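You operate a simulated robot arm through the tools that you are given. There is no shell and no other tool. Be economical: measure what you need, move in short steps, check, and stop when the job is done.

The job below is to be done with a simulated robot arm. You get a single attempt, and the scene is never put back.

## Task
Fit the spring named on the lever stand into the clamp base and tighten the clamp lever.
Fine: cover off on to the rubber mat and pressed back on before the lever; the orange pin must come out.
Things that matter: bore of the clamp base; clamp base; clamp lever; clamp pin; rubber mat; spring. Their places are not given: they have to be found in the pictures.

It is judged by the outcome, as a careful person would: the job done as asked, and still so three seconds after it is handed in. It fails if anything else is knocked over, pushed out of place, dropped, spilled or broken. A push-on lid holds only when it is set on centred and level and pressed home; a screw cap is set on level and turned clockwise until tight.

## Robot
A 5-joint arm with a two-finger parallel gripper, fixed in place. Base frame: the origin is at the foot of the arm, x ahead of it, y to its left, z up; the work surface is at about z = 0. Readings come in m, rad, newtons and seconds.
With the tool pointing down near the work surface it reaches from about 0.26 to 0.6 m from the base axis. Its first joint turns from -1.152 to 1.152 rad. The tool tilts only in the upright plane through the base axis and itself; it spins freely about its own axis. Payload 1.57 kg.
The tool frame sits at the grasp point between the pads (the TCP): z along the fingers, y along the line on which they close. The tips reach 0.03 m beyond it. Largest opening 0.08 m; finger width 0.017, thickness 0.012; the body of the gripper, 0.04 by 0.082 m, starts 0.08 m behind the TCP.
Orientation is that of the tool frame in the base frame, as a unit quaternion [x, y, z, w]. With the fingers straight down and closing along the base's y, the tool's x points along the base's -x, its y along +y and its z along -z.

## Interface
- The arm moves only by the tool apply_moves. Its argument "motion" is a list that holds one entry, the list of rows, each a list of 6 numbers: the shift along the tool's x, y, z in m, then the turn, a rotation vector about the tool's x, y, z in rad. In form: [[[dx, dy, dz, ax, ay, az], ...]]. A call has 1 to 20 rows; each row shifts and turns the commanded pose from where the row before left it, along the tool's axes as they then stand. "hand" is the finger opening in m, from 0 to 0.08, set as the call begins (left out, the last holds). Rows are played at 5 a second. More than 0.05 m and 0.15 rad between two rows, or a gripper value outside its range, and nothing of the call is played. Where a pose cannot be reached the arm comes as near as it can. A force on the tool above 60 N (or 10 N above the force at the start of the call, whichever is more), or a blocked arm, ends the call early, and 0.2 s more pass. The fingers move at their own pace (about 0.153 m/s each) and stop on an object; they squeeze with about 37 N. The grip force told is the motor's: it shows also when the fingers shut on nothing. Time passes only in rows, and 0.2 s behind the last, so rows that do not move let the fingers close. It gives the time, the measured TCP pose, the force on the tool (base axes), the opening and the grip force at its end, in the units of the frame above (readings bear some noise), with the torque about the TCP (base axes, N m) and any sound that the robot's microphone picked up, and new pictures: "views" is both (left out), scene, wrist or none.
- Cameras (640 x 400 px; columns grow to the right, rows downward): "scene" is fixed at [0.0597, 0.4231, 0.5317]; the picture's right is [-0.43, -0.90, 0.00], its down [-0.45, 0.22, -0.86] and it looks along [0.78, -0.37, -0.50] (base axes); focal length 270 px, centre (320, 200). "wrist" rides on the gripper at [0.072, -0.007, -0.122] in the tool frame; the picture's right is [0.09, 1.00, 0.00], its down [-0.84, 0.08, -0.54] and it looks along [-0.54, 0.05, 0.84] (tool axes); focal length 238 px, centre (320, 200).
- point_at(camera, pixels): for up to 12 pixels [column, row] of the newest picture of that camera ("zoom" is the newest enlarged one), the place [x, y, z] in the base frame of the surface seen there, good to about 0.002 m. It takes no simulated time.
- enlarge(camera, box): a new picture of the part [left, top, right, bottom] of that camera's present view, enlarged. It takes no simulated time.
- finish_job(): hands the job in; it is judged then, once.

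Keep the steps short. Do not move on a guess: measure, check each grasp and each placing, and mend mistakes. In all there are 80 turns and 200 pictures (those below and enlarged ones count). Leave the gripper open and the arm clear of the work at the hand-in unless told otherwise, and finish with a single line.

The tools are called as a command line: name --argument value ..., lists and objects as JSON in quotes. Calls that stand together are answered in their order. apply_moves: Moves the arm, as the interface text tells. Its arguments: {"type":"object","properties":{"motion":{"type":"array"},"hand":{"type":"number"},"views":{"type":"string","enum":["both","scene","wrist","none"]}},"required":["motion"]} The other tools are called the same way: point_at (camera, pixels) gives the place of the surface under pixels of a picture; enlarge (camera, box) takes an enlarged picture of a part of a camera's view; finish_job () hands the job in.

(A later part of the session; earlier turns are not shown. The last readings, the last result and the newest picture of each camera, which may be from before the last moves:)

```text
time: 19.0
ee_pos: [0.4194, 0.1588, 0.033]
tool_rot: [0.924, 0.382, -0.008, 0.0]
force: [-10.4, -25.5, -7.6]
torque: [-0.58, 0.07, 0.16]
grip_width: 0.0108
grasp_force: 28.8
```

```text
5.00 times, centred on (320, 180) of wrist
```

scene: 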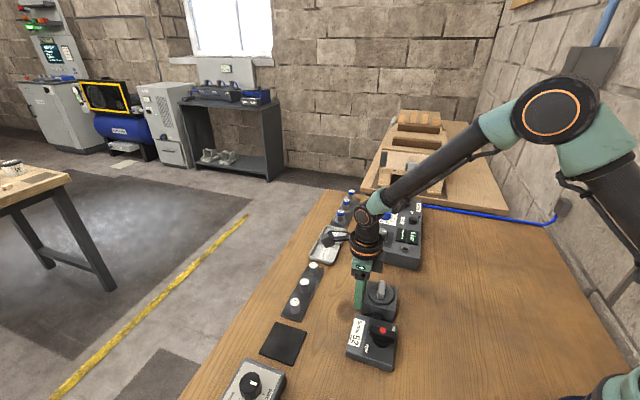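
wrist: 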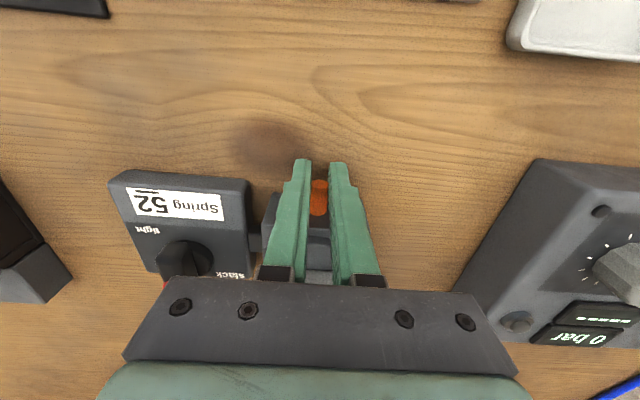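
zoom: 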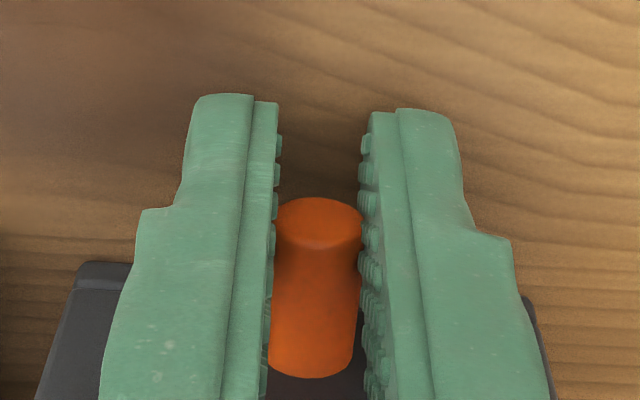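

The pin is at an end stop about 14 mm out, and the fingers begin to slip. I test whether it stays out: ease back 3 mm, then open gently and look.

apply_moves --motion '[[[-0.003, 0, 0, 0, 0, 0], [0, 0, 0, 0, 0, 0]]]' --views "none"

apply_moves --motion '[[[0, 0, 0, 0, 0, 0], [0, 0, 0, 0, 0, 0], [0, 0, 0, 0, 0, 0]]]' --hand 0.04 --views "wrist"

enlarge --camera "wrist" --box '[270, 140, 370, 220]'

enlarge --camera "scene" --box '[335, 270, 415, 350]'

```text
time: 19.6
ee_pos: [0.419, 0.1587, 0.0354]
tool_rot: [0.924, 0.383, -0.002, 0.0]
force: [-1.6, -18.6, -24.2]
torque: [-0.16, -0.06, 0.09]
grip_width: 0.0111
grasp_force: 29.0
```

```text
time: 20.4
ee_pos: [0.4219, 0.1593, 0.0357]
tool_rot: [0.924, 0.382, -0.001, 0.0]
force: [-0.1, 0.0, 0.2]
torque: [0.02, 0.02, 0.0]
grip_width: 0.0398
grasp_force: 0.0
```

wrist: 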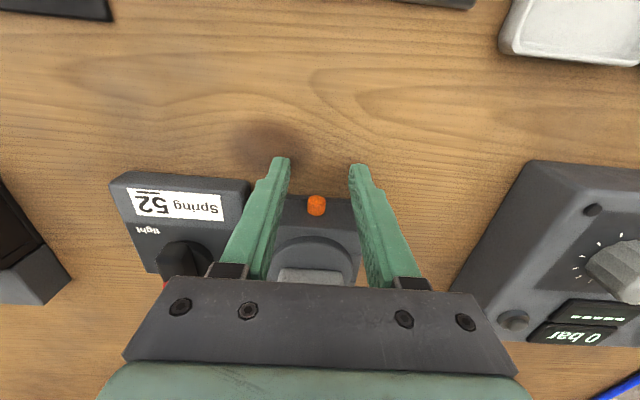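

```text
5.00 times, centred on (320, 180) of wrist
```

zoom: 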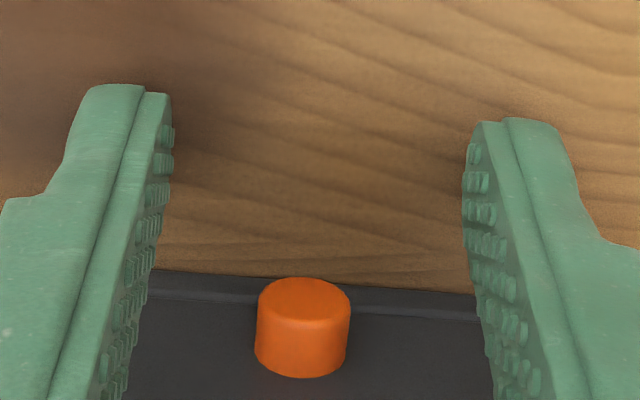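

```text
5.00 times, centred on (375, 310) of scene
```

zoom: 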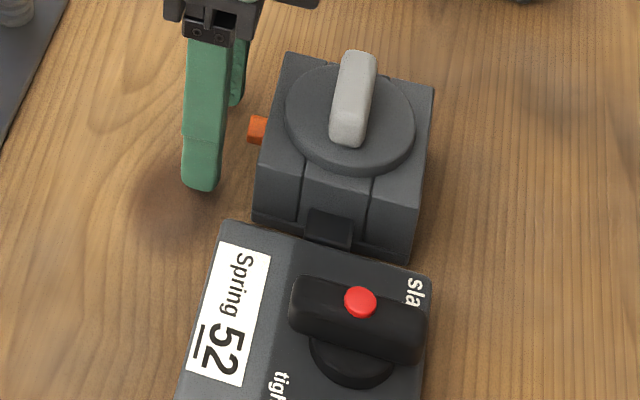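

The pin springs back by itself: a spring plunger. Pulling it may have released the cover latch. I go up, over the cover, spin 90° and measure the tab.

apply_moves --motion '[[[0, 0, -0.045, 0, 0, 0], [0, 0, -0.045, 0, 0, 0], [0, 0, -0.04, 0, 0, 0], [-0.032, -0.001, 0, 0, 0, 0], [-0.032, -0.001, 0, 0, 0, 0], [0, 0, 0, 0, 0, -0.1428], [0, 0, 0, 0, 0, -0.1428], [0, 0, 0, 0, 0, -0.1428], [0, 0, 0, 0, 0, -0.1428], [0, 0, 0, 0, 0, -0.1428], [0, 0, 0, 0, 0, -0.1428], [0, 0, 0, 0, 0, -0.1428], [0, 0, 0, 0, 0, -0.1428], [0, 0, 0, 0, 0, -0.1428], [0, 0, 0, 0, 0, -0.1428], [0, 0, 0, 0, 0, -0.1428], [0, 0, 0, 0, 0, 0]]]' --hand 0.05

enlarge --camera "wrist" --box '[240, 120, 400, 220]'

```text
time: 24.0
ee_pos: [0.3724, 0.1156, 0.166]
tool_rot: [0.382, 0.924, -0.001, -0.001]
force: [0.7, 0.0, -0.1]
torque: [0.03, 0.0, 0.02]
grip_width: 0.0503
grasp_force: 0.1
```

scene: 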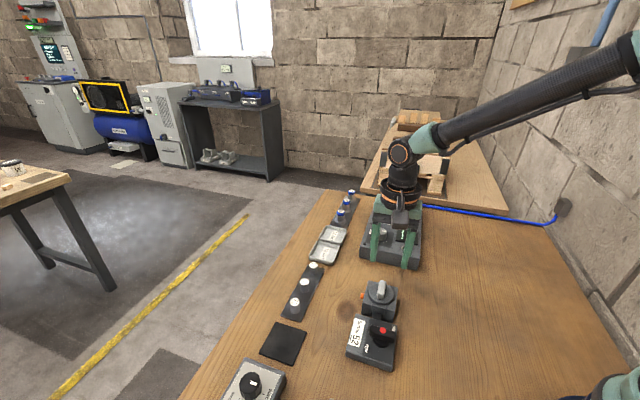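
wrist: 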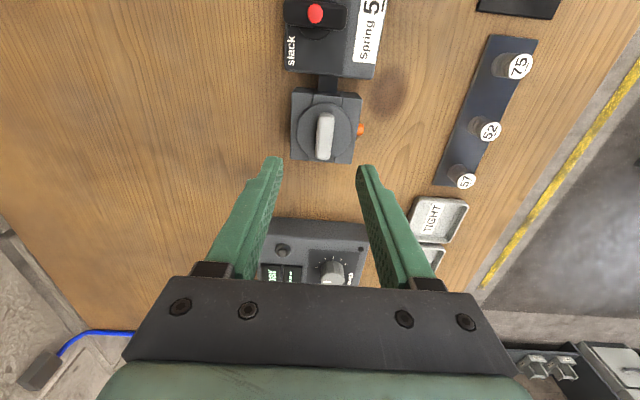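

```text
4.00 times, centred on (320, 170) of wrist
```

zoom: 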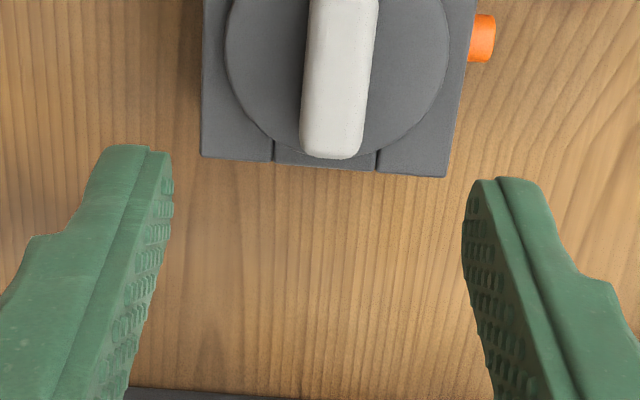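

Now I measure the tab's top corners and disc edge.

enlarge --camera "wrist" --box '[270, 80, 380, 170]'

point_at --camera "zoom" --pixels '[[315, 170], [360, 170], [310, 295], [355, 295], [338, 230], [338, 180], [338, 285], [225, 210], [410, 230], [230, 260], [300, 120], [420, 200]]'

```text
4.44 times, centred on (325, 125) of wrist
```

zoom: 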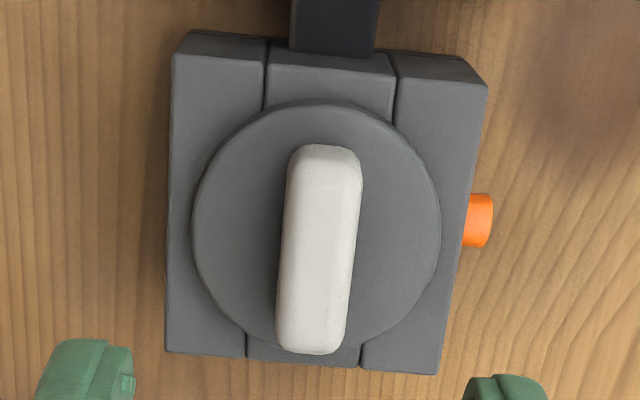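

```text
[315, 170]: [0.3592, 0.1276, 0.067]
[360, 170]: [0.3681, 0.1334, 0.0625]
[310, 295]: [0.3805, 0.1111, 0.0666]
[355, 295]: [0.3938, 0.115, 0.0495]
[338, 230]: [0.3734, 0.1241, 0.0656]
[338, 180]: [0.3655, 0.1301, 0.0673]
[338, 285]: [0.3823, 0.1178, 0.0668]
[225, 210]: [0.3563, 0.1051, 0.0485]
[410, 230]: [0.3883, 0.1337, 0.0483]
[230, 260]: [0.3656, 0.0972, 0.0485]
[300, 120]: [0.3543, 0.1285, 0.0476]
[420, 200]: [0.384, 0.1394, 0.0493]
```

Tab centre is about u=0.348, v=-0.181, top z≈0.068, disc top z≈0.048. I go down to TCP z≈0.084 (tips 0.054) with the tab between the fingers.

apply_moves --motion '[[[0, 0.003, 0.02, 0, 0, 0], [0, 0, 0.03, 0, 0, 0], [0, 0, 0.02, 0, 0, 0], [0, 0, 0.012, 0, 0, 0], [0, 0, 0, 0, 0, 0]]]'

enlarge --camera "wrist" --box '[270, 130, 370, 220]'

enlarge --camera "scene" --box '[335, 250, 415, 320]'

```text
time: 25.2
ee_pos: [0.3775, 0.1176, 0.0839]
tool_rot: [0.383, 0.924, -0.001, -0.001]
force: [0.1, -0.5, -0.8]
torque: [0.01, 0.02, -0.02]
grip_width: 0.05
grasp_force: 0.1
```

scene: 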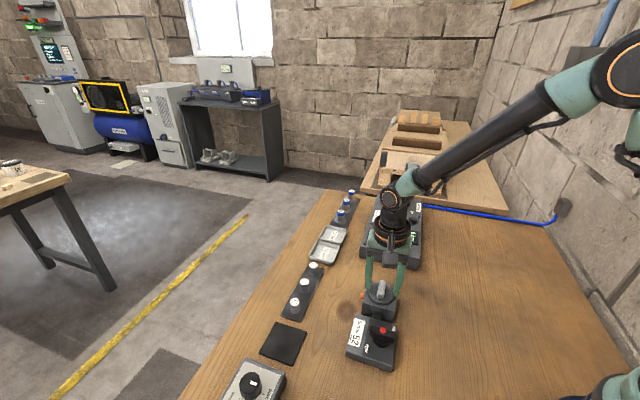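
wrist: 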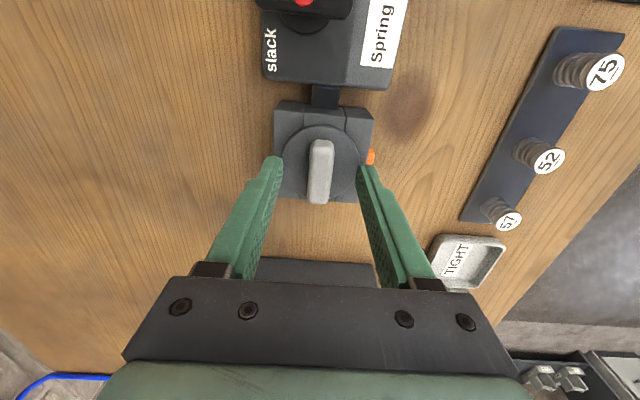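

```text
4.44 times, centred on (320, 175) of wrist
```

zoom: 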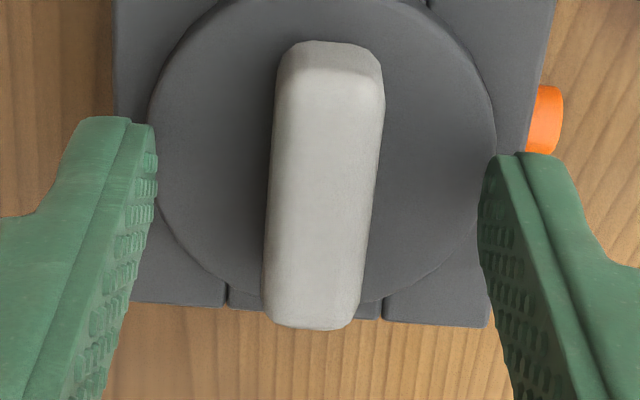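

```text
5.71 times, centred on (375, 285) of scene
```

zoom: 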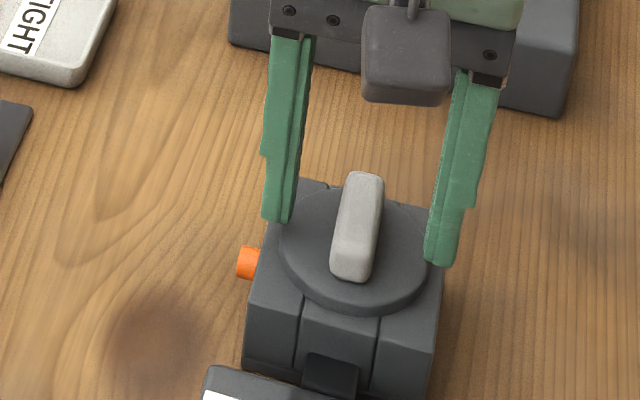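

Well centred. I close on the tab.

apply_moves --motion '[[[0, 0, 0, 0, 0, 0], [0, 0, 0, 0, 0, 0], [0, 0, 0, 0, 0, 0]]]' --hand 0.0 --views "none"

apply_moves --motion '[[[0, 0, -0.002, 0, 0, 0], [0, 0, 0, 0, 0, 0]]]' --views "wrist"

```text
time: 26.0
ee_pos: [0.3781, 0.1174, 0.0833]
tool_rot: [0.382, 0.924, -0.001, -0.002]
force: [0.1, -0.1, 0.2]
torque: [-0.01, -0.03, 0.01]
grip_width: 0.0148
grasp_force: 31.1
heard: snap
```

```text
time: 26.6
ee_pos: [0.3777, 0.1184, 0.0843]
tool_rot: [0.382, 0.924, 0.0, 0.0]
force: [0.0, -0.6, -0.2]
torque: [0.0, 0.0, -0.03]
grip_width: 0.0151
grasp_force: 30.7
```

wrist: 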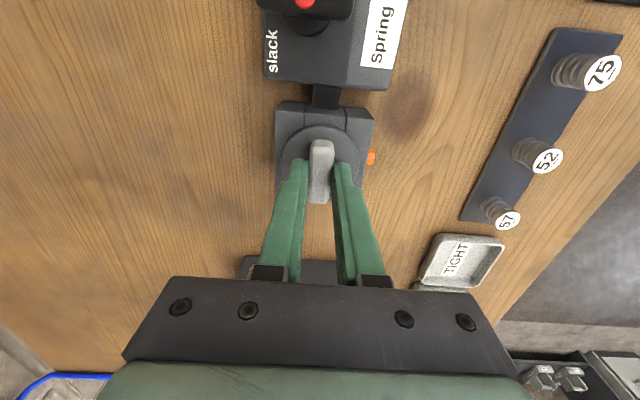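

A snap was heard and no resisting force: the cover is loose in the grip. I lift slowly and look.

apply_moves --motion '[[[0, 0, -0.005, 0, 0, 0], [0, 0, -0.01, 0, 0, 0], [0, 0, -0.02, 0, 0, 0], [0, 0, -0.02, 0, 0, 0], [0, 0, 0, 0, 0, 0]]]'

enlarge --camera "scene" --box '[335, 240, 415, 320]'

```text
time: 27.8
ee_pos: [0.3769, 0.1158, 0.1406]
tool_rot: [0.383, 0.924, 0.0, -0.001]
force: [-0.2, 0.0, 0.1]
torque: [0.02, 0.03, -0.02]
grip_width: 0.0152
grasp_force: 30.9
```

scene: 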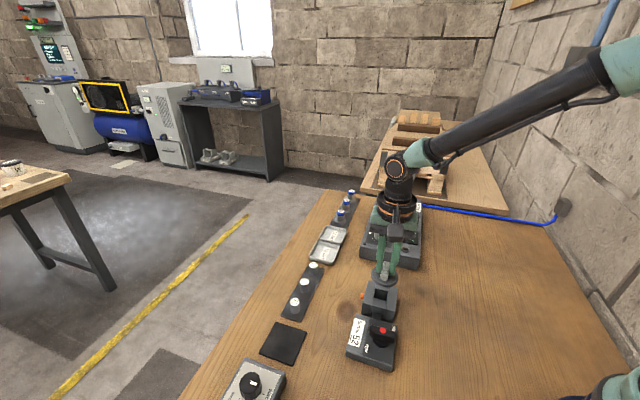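
wrist: 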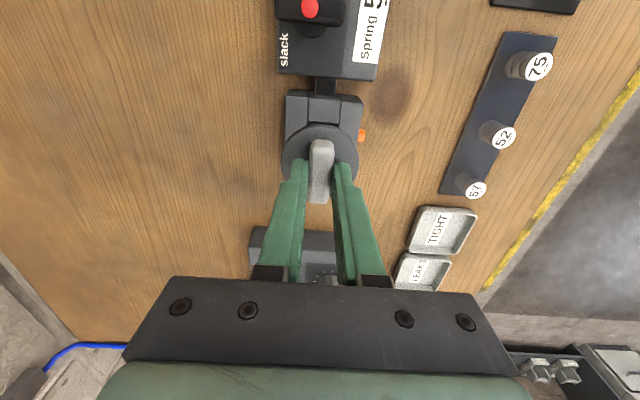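

```text
5.00 times, centred on (375, 280) of scene
```

zoom: 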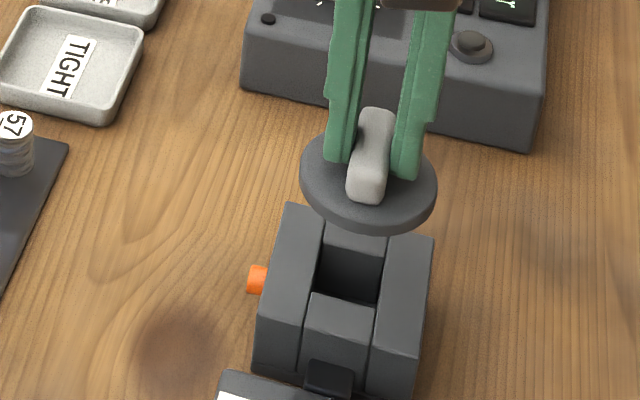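

The cover is off and held; the base stayed in place. Now I measure the mat, the bore and the springs.

point_at --camera "scene" --pixels '[[276, 323], [306, 330], [294, 364], [261, 353], [284, 342], [291, 334], [376, 291], [381, 293], [384, 280], [381, 296]]'

enlarge --camera "scene" --box '[355, 275, 405, 315]'

```text
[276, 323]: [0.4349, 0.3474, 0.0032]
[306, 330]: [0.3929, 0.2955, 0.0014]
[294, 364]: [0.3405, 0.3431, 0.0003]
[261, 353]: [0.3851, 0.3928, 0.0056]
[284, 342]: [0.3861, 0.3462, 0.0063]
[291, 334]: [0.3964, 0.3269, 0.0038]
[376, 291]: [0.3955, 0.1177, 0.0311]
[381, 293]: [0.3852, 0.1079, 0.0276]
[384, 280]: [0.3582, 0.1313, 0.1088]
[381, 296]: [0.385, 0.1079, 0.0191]
```

```text
10.00 times, centred on (380, 295) of scene
```

zoom: 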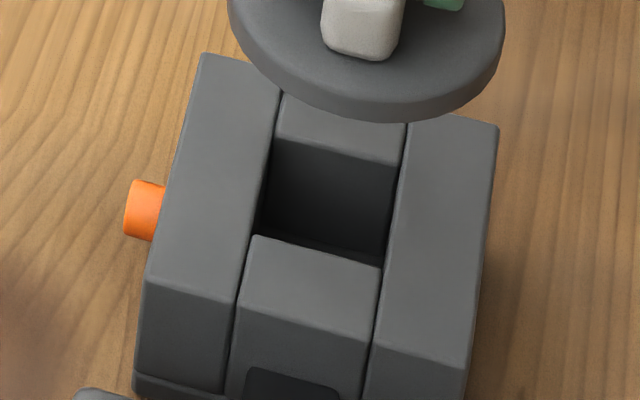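

Mat centre is (0.387, 0.345), top z≈0.004. I carry the cover there at height, then lower to TCP z≈0.08.

apply_moves --motion '[[[0.0258, 0.0282, 0, 0, 0, 0], [0.0258, 0.0282, 0, 0, 0, 0], [0.0258, 0.0282, 0, 0, 0, 0], [0.0258, 0.0282, 0, 0, 0, 0], [0.0258, 0.0282, 0, 0, 0, 0], [0.0258, 0.0282, 0, 0, 0, 0], [0, 0, 0.03, 0, 0, 0], [0, 0, 0.03, 0, 0, 0], [0, 0, 0, 0, 0, 0]]]'

enlarge --camera "scene" --box '[230, 290, 330, 380]'

enlarge --camera "scene" --box '[355, 265, 405, 315]'

```text
time: 29.8
ee_pos: [0.3892, 0.346, 0.0806]
tool_rot: [0.383, 0.924, -0.001, -0.001]
force: [-0.6, -0.6, -1.0]
torque: [-0.03, 0.01, -0.01]
grip_width: 0.0153
grasp_force: 30.8
```

scene: 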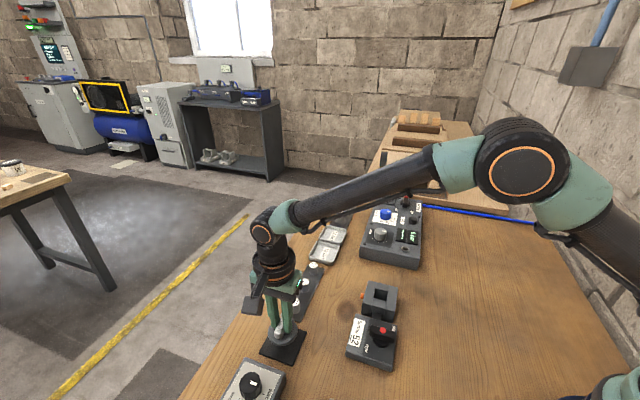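
wrist: 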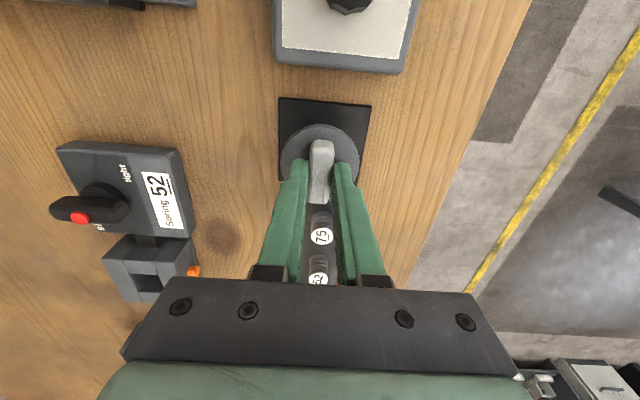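

```text
4.44 times, centred on (280, 335) of scene
```

zoom: 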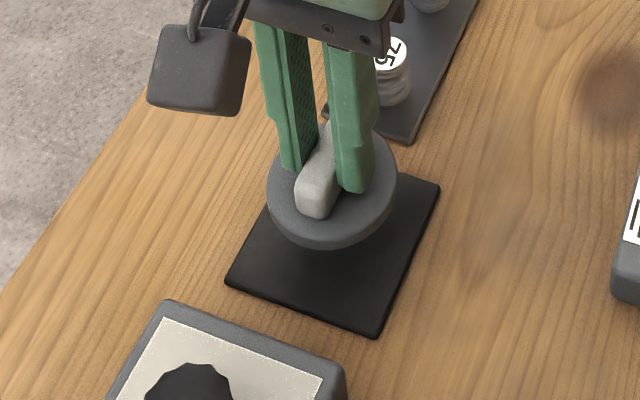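

```text
8.00 times, centred on (380, 290) of scene
```

zoom: 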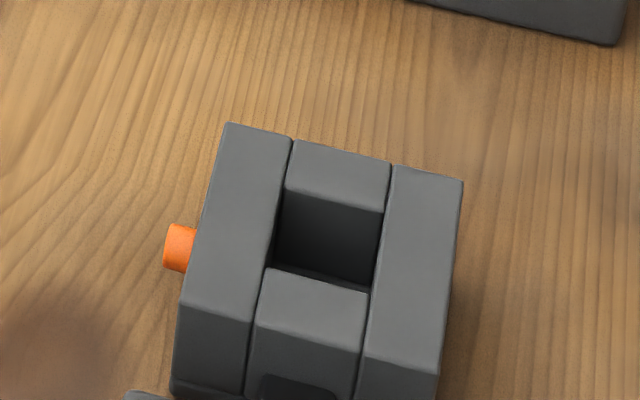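

The cover is over the mat. I lower in steps and check the force.

apply_moves --motion '[[[0, 0, 0.01, 0, 0, 0], [0, 0, 0.008, 0, 0, 0], [0, 0, 0.004, 0, 0, 0], [0, 0, 0, 0, 0, 0]]]' --views "none"

enlarge --camera "scene" --box '[250, 310, 310, 370]'

```text
time: 30.8
ee_pos: [0.3881, 0.3455, 0.0578]
tool_rot: [0.382, 0.924, 0.0, -0.001]
force: [0.9, -1.0, -0.6]
torque: [0.01, 0.03, -0.02]
grip_width: 0.015
grasp_force: 31.2
```

```text
6.67 times, centred on (280, 340) of scene
```

zoom: 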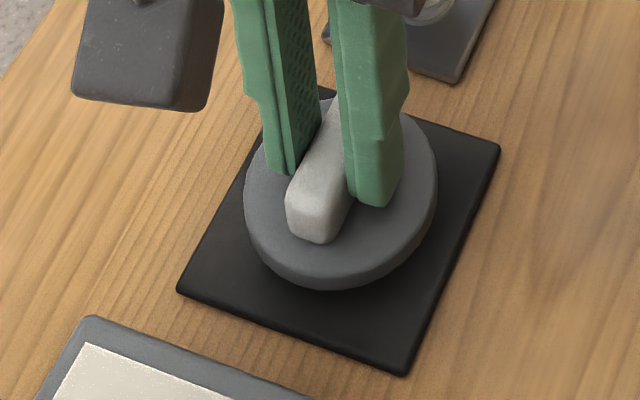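

Still no contact; I go on in 2 mm steps.

apply_moves --motion '[[[0, 0, 0.003, 0, 0, 0], [0, 0, 0.002, 0, 0, 0], [0, 0, 0.002, 0, 0, 0], [0, 0, 0, 0, 0, 0]]]' --views "none"

apply_moves --motion '[[[0, 0, 0.0015, 0, 0, 0], [0, 0, 0, 0, 0, 0]]]' --views "wrist"

enlarge --camera "scene" --box '[250, 310, 310, 370]'

```text
time: 31.8
ee_pos: [0.386, 0.3466, 0.0508]
tool_rot: [0.382, 0.924, -0.002, -0.001]
force: [-0.3, 0.2, 0.6]
torque: [0.01, 0.0, 0.0]
grip_width: 0.0149
grasp_force: 30.7
```

```text
time: 32.4
ee_pos: [0.3864, 0.3469, 0.0494]
tool_rot: [0.383, 0.924, -0.001, 0.0]
force: [-0.1, 0.6, 0.0]
torque: [-0.01, -0.01, 0.0]
grip_width: 0.0147
grasp_force: 30.8
```

wrist: 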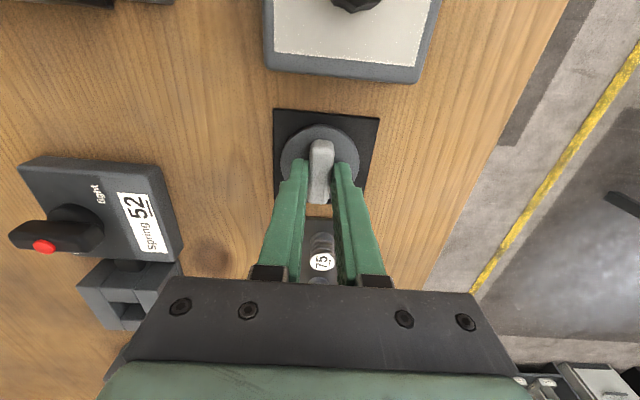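

```text
6.67 times, centred on (280, 340) of scene
```

zoom: 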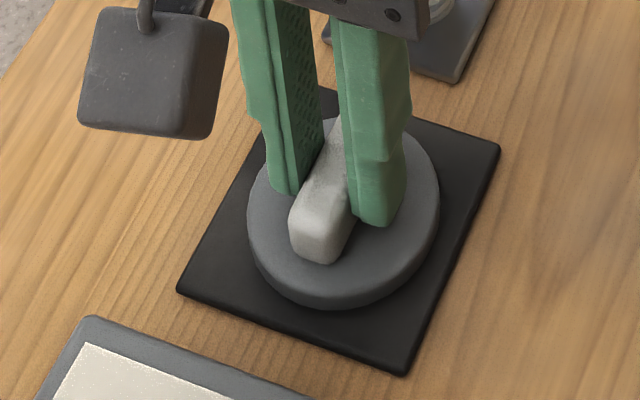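

apply_moves --motion '[[[0, 0, 0.0015, 0, 0, 0], [0, 0, 0, 0, 0, 0]]]' --views "none"

apply_moves --motion '[[[0, 0, 0.0015, 0, 0, 0], [0, 0, 0, 0, 0, 0]]]' --views "none"

enlarge --camera "scene" --box '[250, 310, 310, 370]'

```text
time: 33.0
ee_pos: [0.3872, 0.3477, 0.0491]
tool_rot: [0.383, 0.924, -0.001, 0.0]
force: [0.5, 0.4, -1.5]
torque: [0.02, 0.02, 0.02]
grip_width: 0.0148
grasp_force: 31.0
```

```text
time: 33.6
ee_pos: [0.3865, 0.3467, 0.0464]
tool_rot: [0.382, 0.924, -0.001, 0.001]
force: [-2.8, -2.7, 7.8]
torque: [-0.01, 0.06, 0.0]
grip_width: 0.0149
grasp_force: 30.8
```

```text
6.67 times, centred on (280, 340) of scene
```

zoom: 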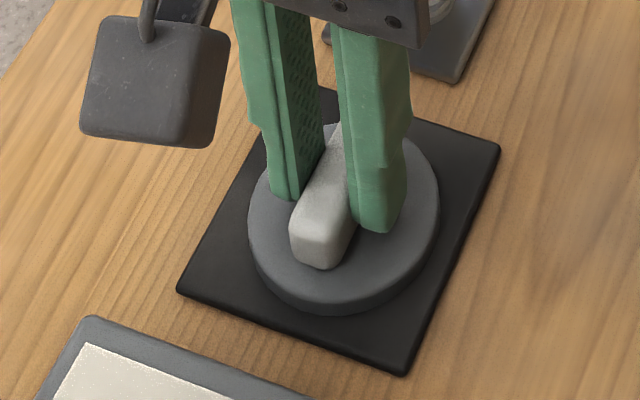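

Contact at TCP z≈0.0465 (8 N). I release and rise, checking that the cover lies flat.

apply_moves --motion '[[[0, 0, 0, 0, 0, 0], [0, 0, 0, 0, 0, 0], [0, 0, -0.03, 0, 0, 0], [0, 0, -0.04, 0, 0, 0], [0, 0, -0.04, 0, 0, 0], [0, 0, 0, 0, 0, 0]]]' --hand 0.05

enlarge --camera "scene" --box '[240, 270, 340, 370]'

enlarge --camera "wrist" --box '[260, 140, 380, 280]'

enlarge --camera "wrist" --box '[60, 140, 220, 320]'

```text
time: 35.0
ee_pos: [0.3855, 0.347, 0.1567]
tool_rot: [0.383, 0.924, -0.001, 0.0]
force: [0.2, -0.3, -0.3]
torque: [-0.04, -0.03, -0.03]
grip_width: 0.0498
grasp_force: 0.1
```

scene: 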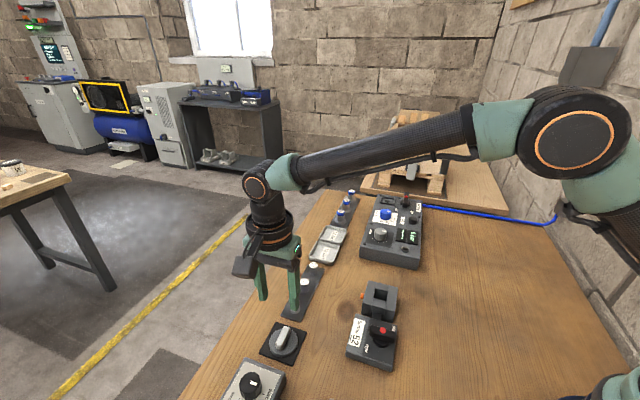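
wrist: 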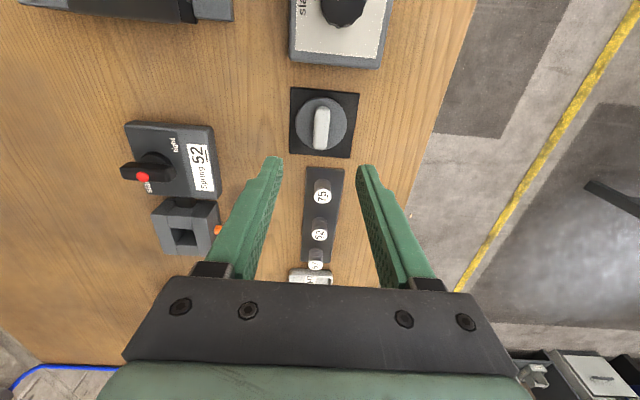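

```text
4.00 times, centred on (290, 320) of scene
```

zoom: 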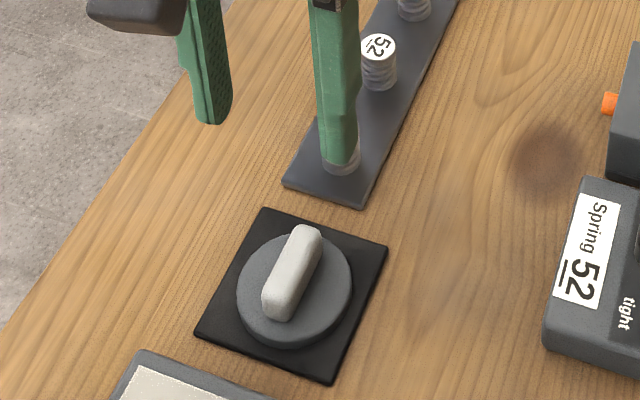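

```text
2.86 times, centred on (320, 210) of wrist
```

zoom: 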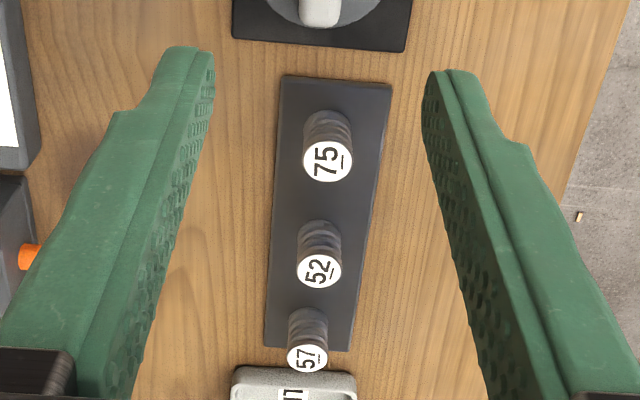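

```text
2.22 times, centred on (140, 230) of wrist
```

zoom: 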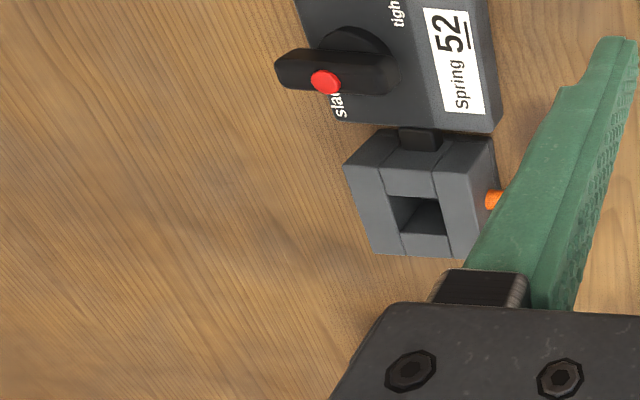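

The cover lies flat on the mat. Now I go above spring 52.

apply_moves --motion '[[[-0.0346, 0.001, 0, 0, 0, 0], [-0.0346, 0.001, 0, 0, 0, 0], [-0.0346, 0.001, 0, 0, 0, 0], [-0.0346, 0.001, 0.0, 0, 0, 0], [0, 0, 0.02, 0, 0, 0], [0, 0, 0, 0, 0, 0]]]' --views "wrist"

enlarge --camera "wrist" --box '[260, 90, 380, 190]'

```text
time: 36.4
ee_pos: [0.4874, 0.2525, 0.1364]
tool_rot: [0.383, 0.924, 0.0, 0.0]
force: [0.3, -0.3, 0.8]
torque: [-0.01, 0.0, 0.03]
grip_width: 0.0502
grasp_force: 0.1
```

wrist: 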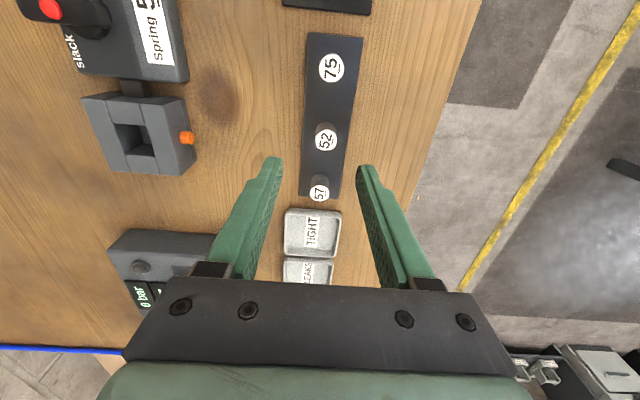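

```text
4.00 times, centred on (320, 140) of wrist
```

zoom: 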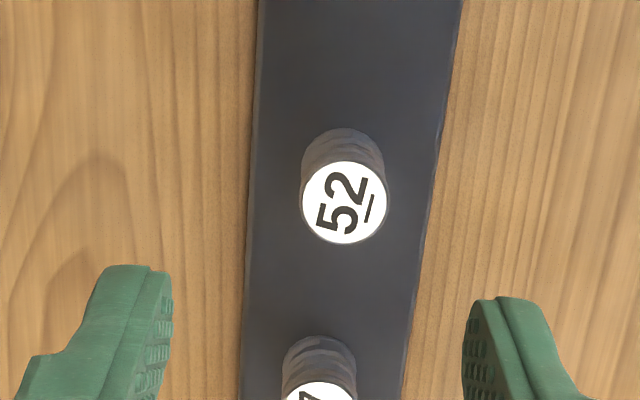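

point_at --camera "zoom" --pixels '[[345, 203], [304, 205], [387, 203], [345, 163], [345, 241], [340, 135], [320, 150], [320, 395], [285, 240], [412, 240]]'

point_at --camera "wrist" --pixels '[[132, 138], [125, 150], [140, 145], [130, 128], [118, 127], [146, 125], [148, 152], [120, 152], [138, 140], [187, 138]]'

enlarge --camera "wrist" --box '[75, 80, 205, 180]'

```text
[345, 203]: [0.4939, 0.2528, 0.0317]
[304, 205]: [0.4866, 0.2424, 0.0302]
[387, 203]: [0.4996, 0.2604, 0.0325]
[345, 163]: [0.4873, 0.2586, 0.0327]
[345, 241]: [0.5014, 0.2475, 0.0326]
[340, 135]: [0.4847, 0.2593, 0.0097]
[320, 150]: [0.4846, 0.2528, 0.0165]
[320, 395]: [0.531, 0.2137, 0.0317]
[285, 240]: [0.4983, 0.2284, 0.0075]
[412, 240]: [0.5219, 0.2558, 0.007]
```

```text
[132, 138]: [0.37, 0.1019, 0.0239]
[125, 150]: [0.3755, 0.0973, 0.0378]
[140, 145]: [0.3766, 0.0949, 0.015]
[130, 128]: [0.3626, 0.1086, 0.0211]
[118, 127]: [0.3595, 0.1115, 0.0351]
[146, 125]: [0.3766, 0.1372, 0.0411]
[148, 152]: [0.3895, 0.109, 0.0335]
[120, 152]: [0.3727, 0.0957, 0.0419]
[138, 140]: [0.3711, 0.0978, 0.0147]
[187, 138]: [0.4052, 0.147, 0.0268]
```

```text
4.00 times, centred on (140, 130) of wrist
```

zoom: 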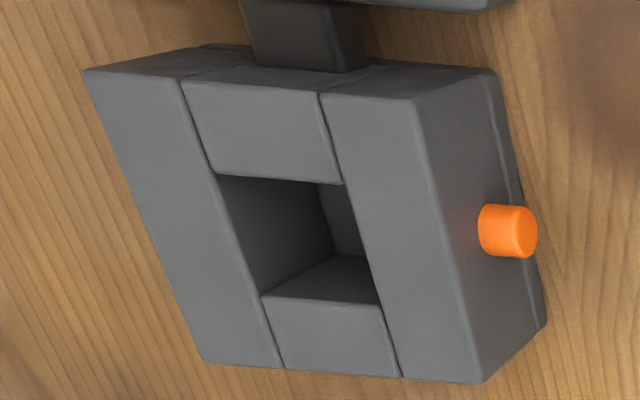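

Spring 52 is centred at (0.494, 0.2525), Ø20 mm, from z 0.007 to 0.032. I centre and lower to TCP z≈0.055 so the tips take the top 7 mm.

apply_moves --motion '[[[-0.0047, 0.0047, 0.02, 0, 0, 0], [0, 0, 0.03, 0, 0, 0], [0, 0, 0.02, 0, 0, 0], [0, 0, 0.011, 0, 0, 0], [0, 0, 0, 0, 0, 0]]]'

enlarge --camera "wrist" --box '[260, 130, 380, 220]'

enlarge --camera "scene" --box '[270, 250, 350, 330]'

```text
time: 37.6
ee_pos: [0.4949, 0.2522, 0.0548]
tool_rot: [0.382, 0.924, 0.0, 0.0]
force: [0.4, -0.5, 0.0]
torque: [-0.01, 0.0, 0.03]
grip_width: 0.05
grasp_force: 0.1
```

scene: 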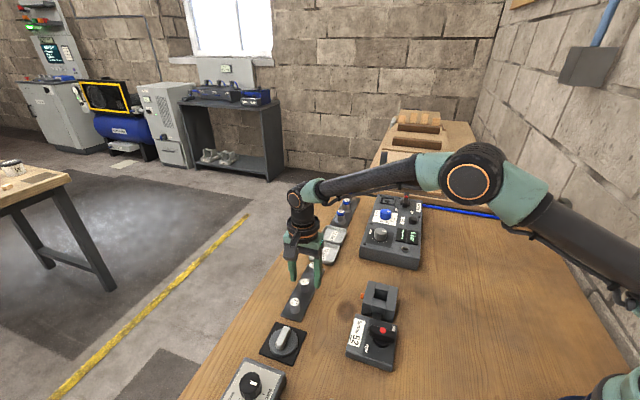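
wrist: 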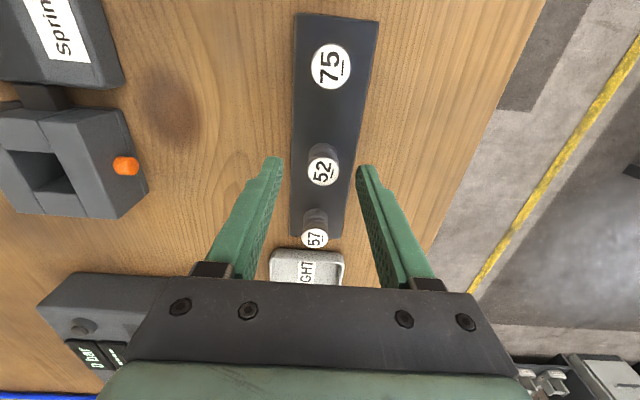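

```text
4.44 times, centred on (320, 175) of wrist
```

zoom: 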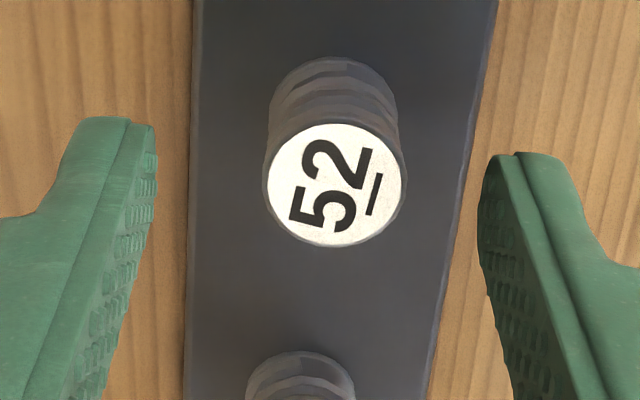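

```text
5.00 times, centred on (310, 290) of scene
```

zoom: 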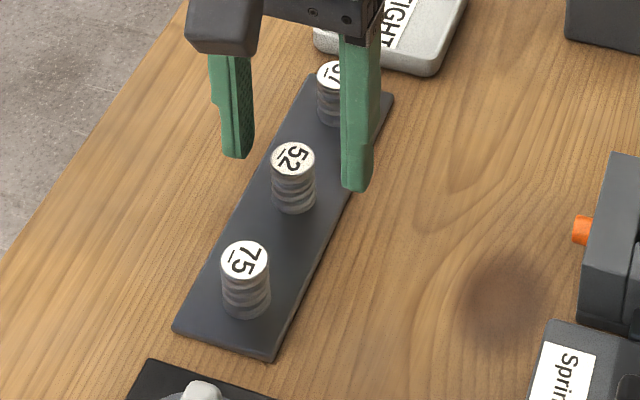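

Spring sits ~2 mm to the right between the fingers; I correct and close.

apply_moves --motion '[[[0.001, 0.002, 0, 0, 0, 0], [0, 0, 0, 0, 0, 0]]]' --views "none"

apply_moves --motion '[[[0, 0, 0, 0, 0, 0], [0, 0, 0, 0, 0, 0], [0, 0, 0, 0, 0, 0]]]' --hand 0.0 --views "none"

apply_moves --motion '[[[0, 0, -0.01, 0, 0, 0], [0, 0, -0.02, 0, 0, 0], [0, 0, -0.03, 0, 0, 0], [0, 0, 0, 0, 0, 0]]]'

enlarge --camera "scene" --box '[270, 230, 350, 310]'

```text
time: 38.2
ee_pos: [0.4957, 0.2527, 0.0551]
tool_rot: [0.382, 0.924, -0.001, -0.002]
force: [0.3, -0.3, 0.3]
torque: [-0.01, 0.0, 0.0]
grip_width: 0.0498
grasp_force: 0.1
```

```text
time: 39.0
ee_pos: [0.4954, 0.254, 0.0557]
tool_rot: [0.383, 0.924, -0.001, -0.001]
force: [0.3, -0.4, 0.0]
torque: [0.03, -0.01, 0.0]
grip_width: 0.021
grasp_force: 34.4
```

```text
time: 40.0
ee_pos: [0.4949, 0.253, 0.116]
tool_rot: [0.383, 0.924, -0.002, -0.002]
force: [0.3, -0.2, 0.0]
torque: [0.02, -0.02, 0.0]
grip_width: 0.0209
grasp_force: 34.2
```

scene: 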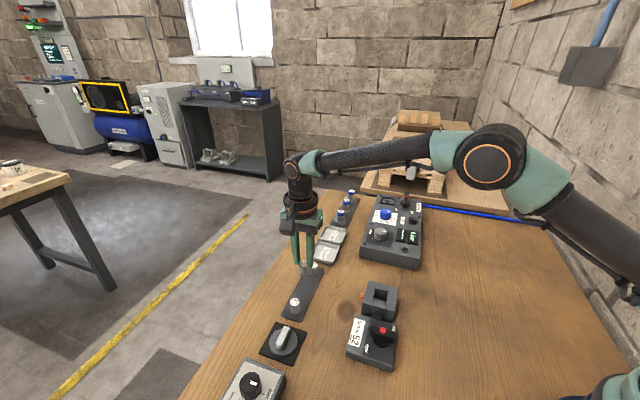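
wrist: 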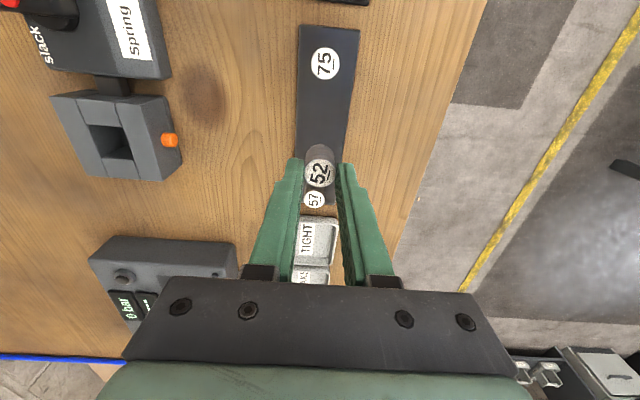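

```text
5.00 times, centred on (310, 270) of scene
```

zoom: 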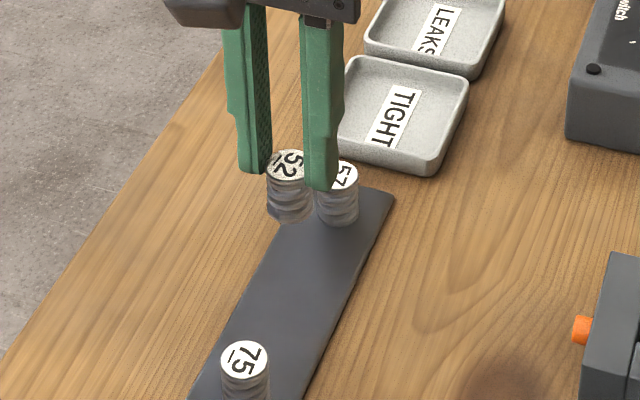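

Spring 52 is held upright (opening 0.021). Now the bore centre: I measure the rim in a scene zoom.

enlarge --camera "scene" --box '[355, 270, 405, 320]'

point_at --camera "zoom" --pixels '[[275, 190], [395, 195], [335, 160], [310, 240], [258, 225], [385, 250], [338, 157], [322, 234], [225, 85], [465, 140], [330, 200], [320, 220]]'

```text
8.00 times, centred on (380, 295) of scene
```

zoom: 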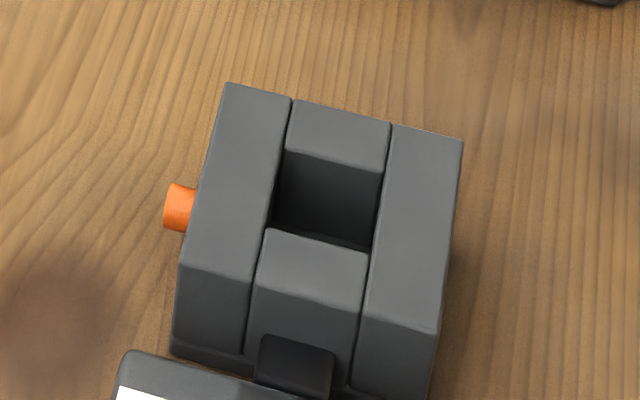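

```text
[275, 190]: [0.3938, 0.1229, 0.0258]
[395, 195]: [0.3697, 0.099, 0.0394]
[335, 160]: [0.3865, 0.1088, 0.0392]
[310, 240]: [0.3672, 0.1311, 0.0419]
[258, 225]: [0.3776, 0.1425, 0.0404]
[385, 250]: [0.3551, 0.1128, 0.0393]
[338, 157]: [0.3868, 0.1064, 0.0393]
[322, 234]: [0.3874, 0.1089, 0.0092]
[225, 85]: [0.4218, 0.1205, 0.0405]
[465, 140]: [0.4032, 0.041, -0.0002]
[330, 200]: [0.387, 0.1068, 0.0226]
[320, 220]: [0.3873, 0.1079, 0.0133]
```

Bore centre comes out at about (0.377, 0.117), block top z 0.040. I carry the spring above it.

apply_moves --motion '[[[-0.0026, -0.0358, 0, 0, 0, 0], [-0.0026, -0.0358, 0, 0, 0, 0], [-0.0026, -0.0358, 0, 0, 0, 0], [-0.0026, -0.0358, 0, 0, 0, 0], [-0.0026, -0.0358, 0, 0, 0, 0], [0, 0, 0.014, 0, 0, 0], [0, 0, 0, 0, 0, 0]]]'

enlarge --camera "wrist" --box '[260, 100, 380, 220]'

enlarge --camera "scene" --box '[350, 250, 410, 310]'

```text
time: 41.6
ee_pos: [0.3791, 0.1188, 0.1014]
tool_rot: [0.383, 0.924, 0.0, -0.001]
force: [-0.4, -0.2, -0.5]
torque: [0.0, -0.02, 0.0]
grip_width: 0.0206
grasp_force: 34.4
```

scene: 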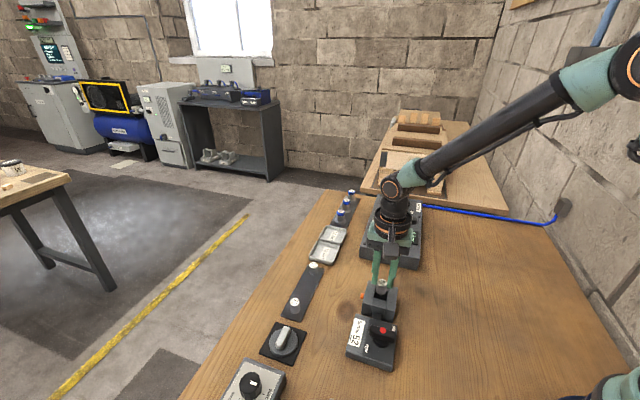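
wrist: 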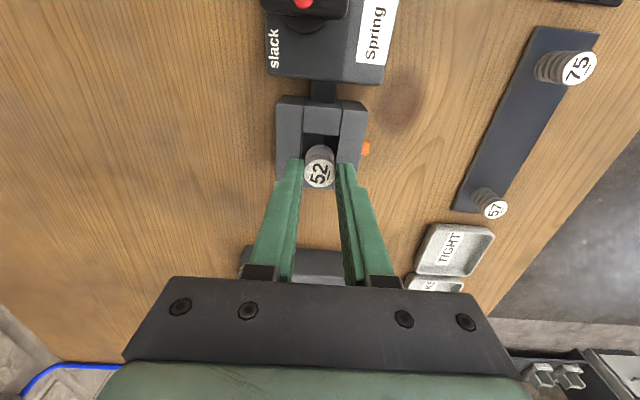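

```text
3.33 times, centred on (320, 160) of wrist
```

zoom: 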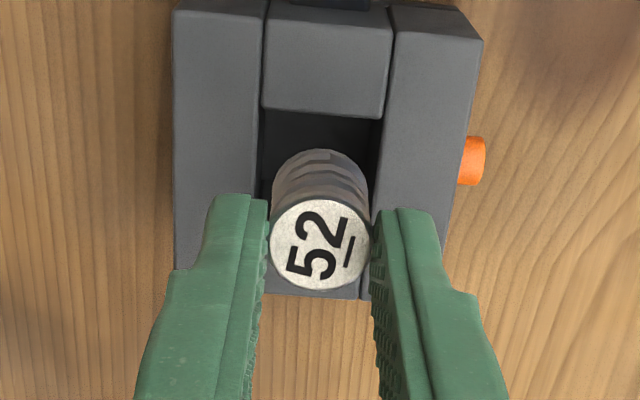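

```text
6.67 times, centred on (380, 280) of scene
```

zoom: 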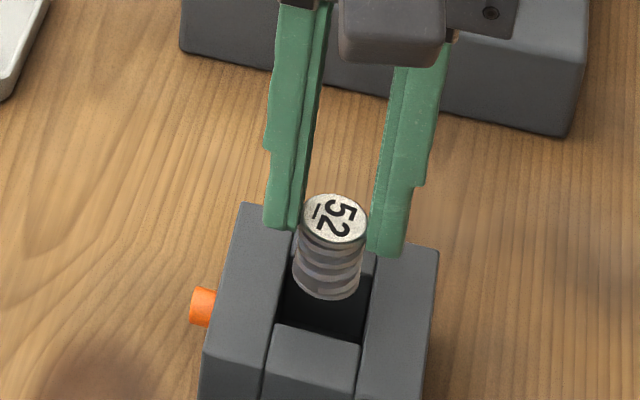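

The spring lines up with the bore (2-3 mm clearance around). I lower slowly until the tips are just above the block.

apply_moves --motion '[[[0, 0, 0.008, 0, 0, 0], [0, 0, 0.006, 0, 0, 0], [0, 0, 0.006, 0, 0, 0], [0, 0, 0.004, 0, 0, 0], [0, 0, 0.003, 0, 0, 0], [0, 0, 0, 0, 0, 0]]]'

enlarge --camera "wrist" --box '[260, 100, 380, 220]'

enlarge --camera "scene" --box '[350, 260, 410, 320]'

```text
time: 43.0
ee_pos: [0.3763, 0.1175, 0.075]
tool_rot: [0.383, 0.924, -0.001, -0.001]
force: [-0.9, 0.0, 0.3]
torque: [-0.02, 0.03, 0.03]
grip_width: 0.0207
grasp_force: 33.7
```

scene: 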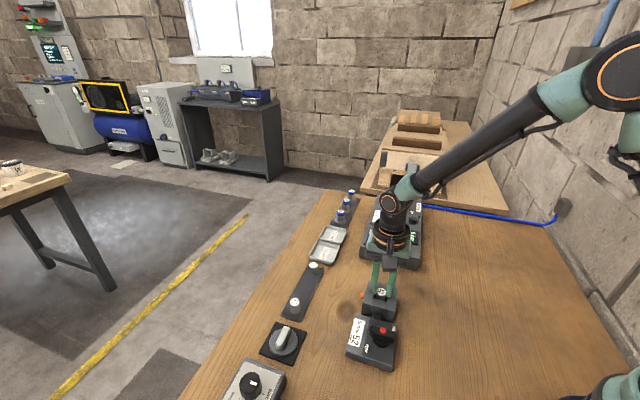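
wrist: 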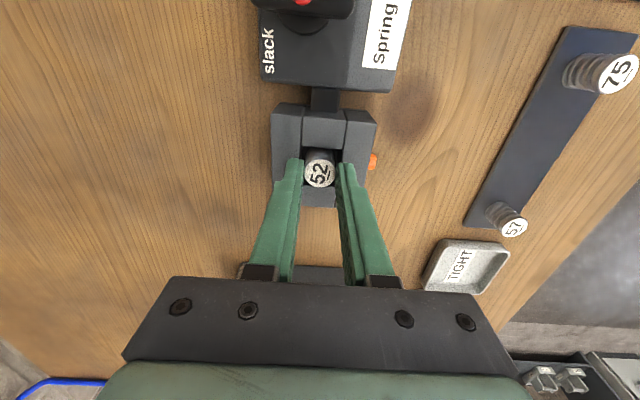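

```text
3.33 times, centred on (320, 160) of wrist
```

zoom: 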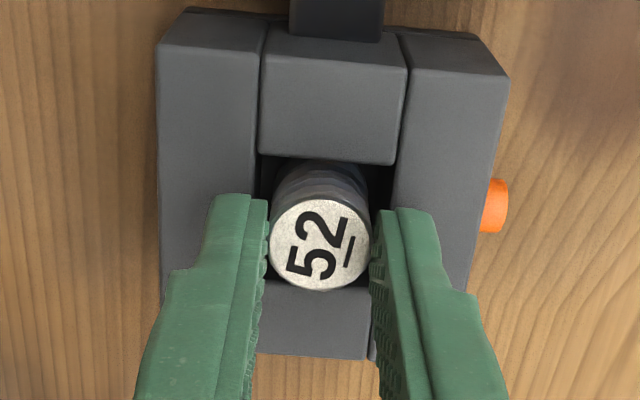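

```text
6.67 times, centred on (380, 290) of scene
```

zoom: 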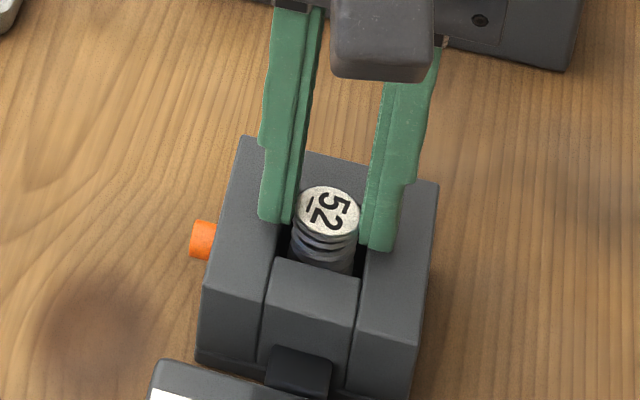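

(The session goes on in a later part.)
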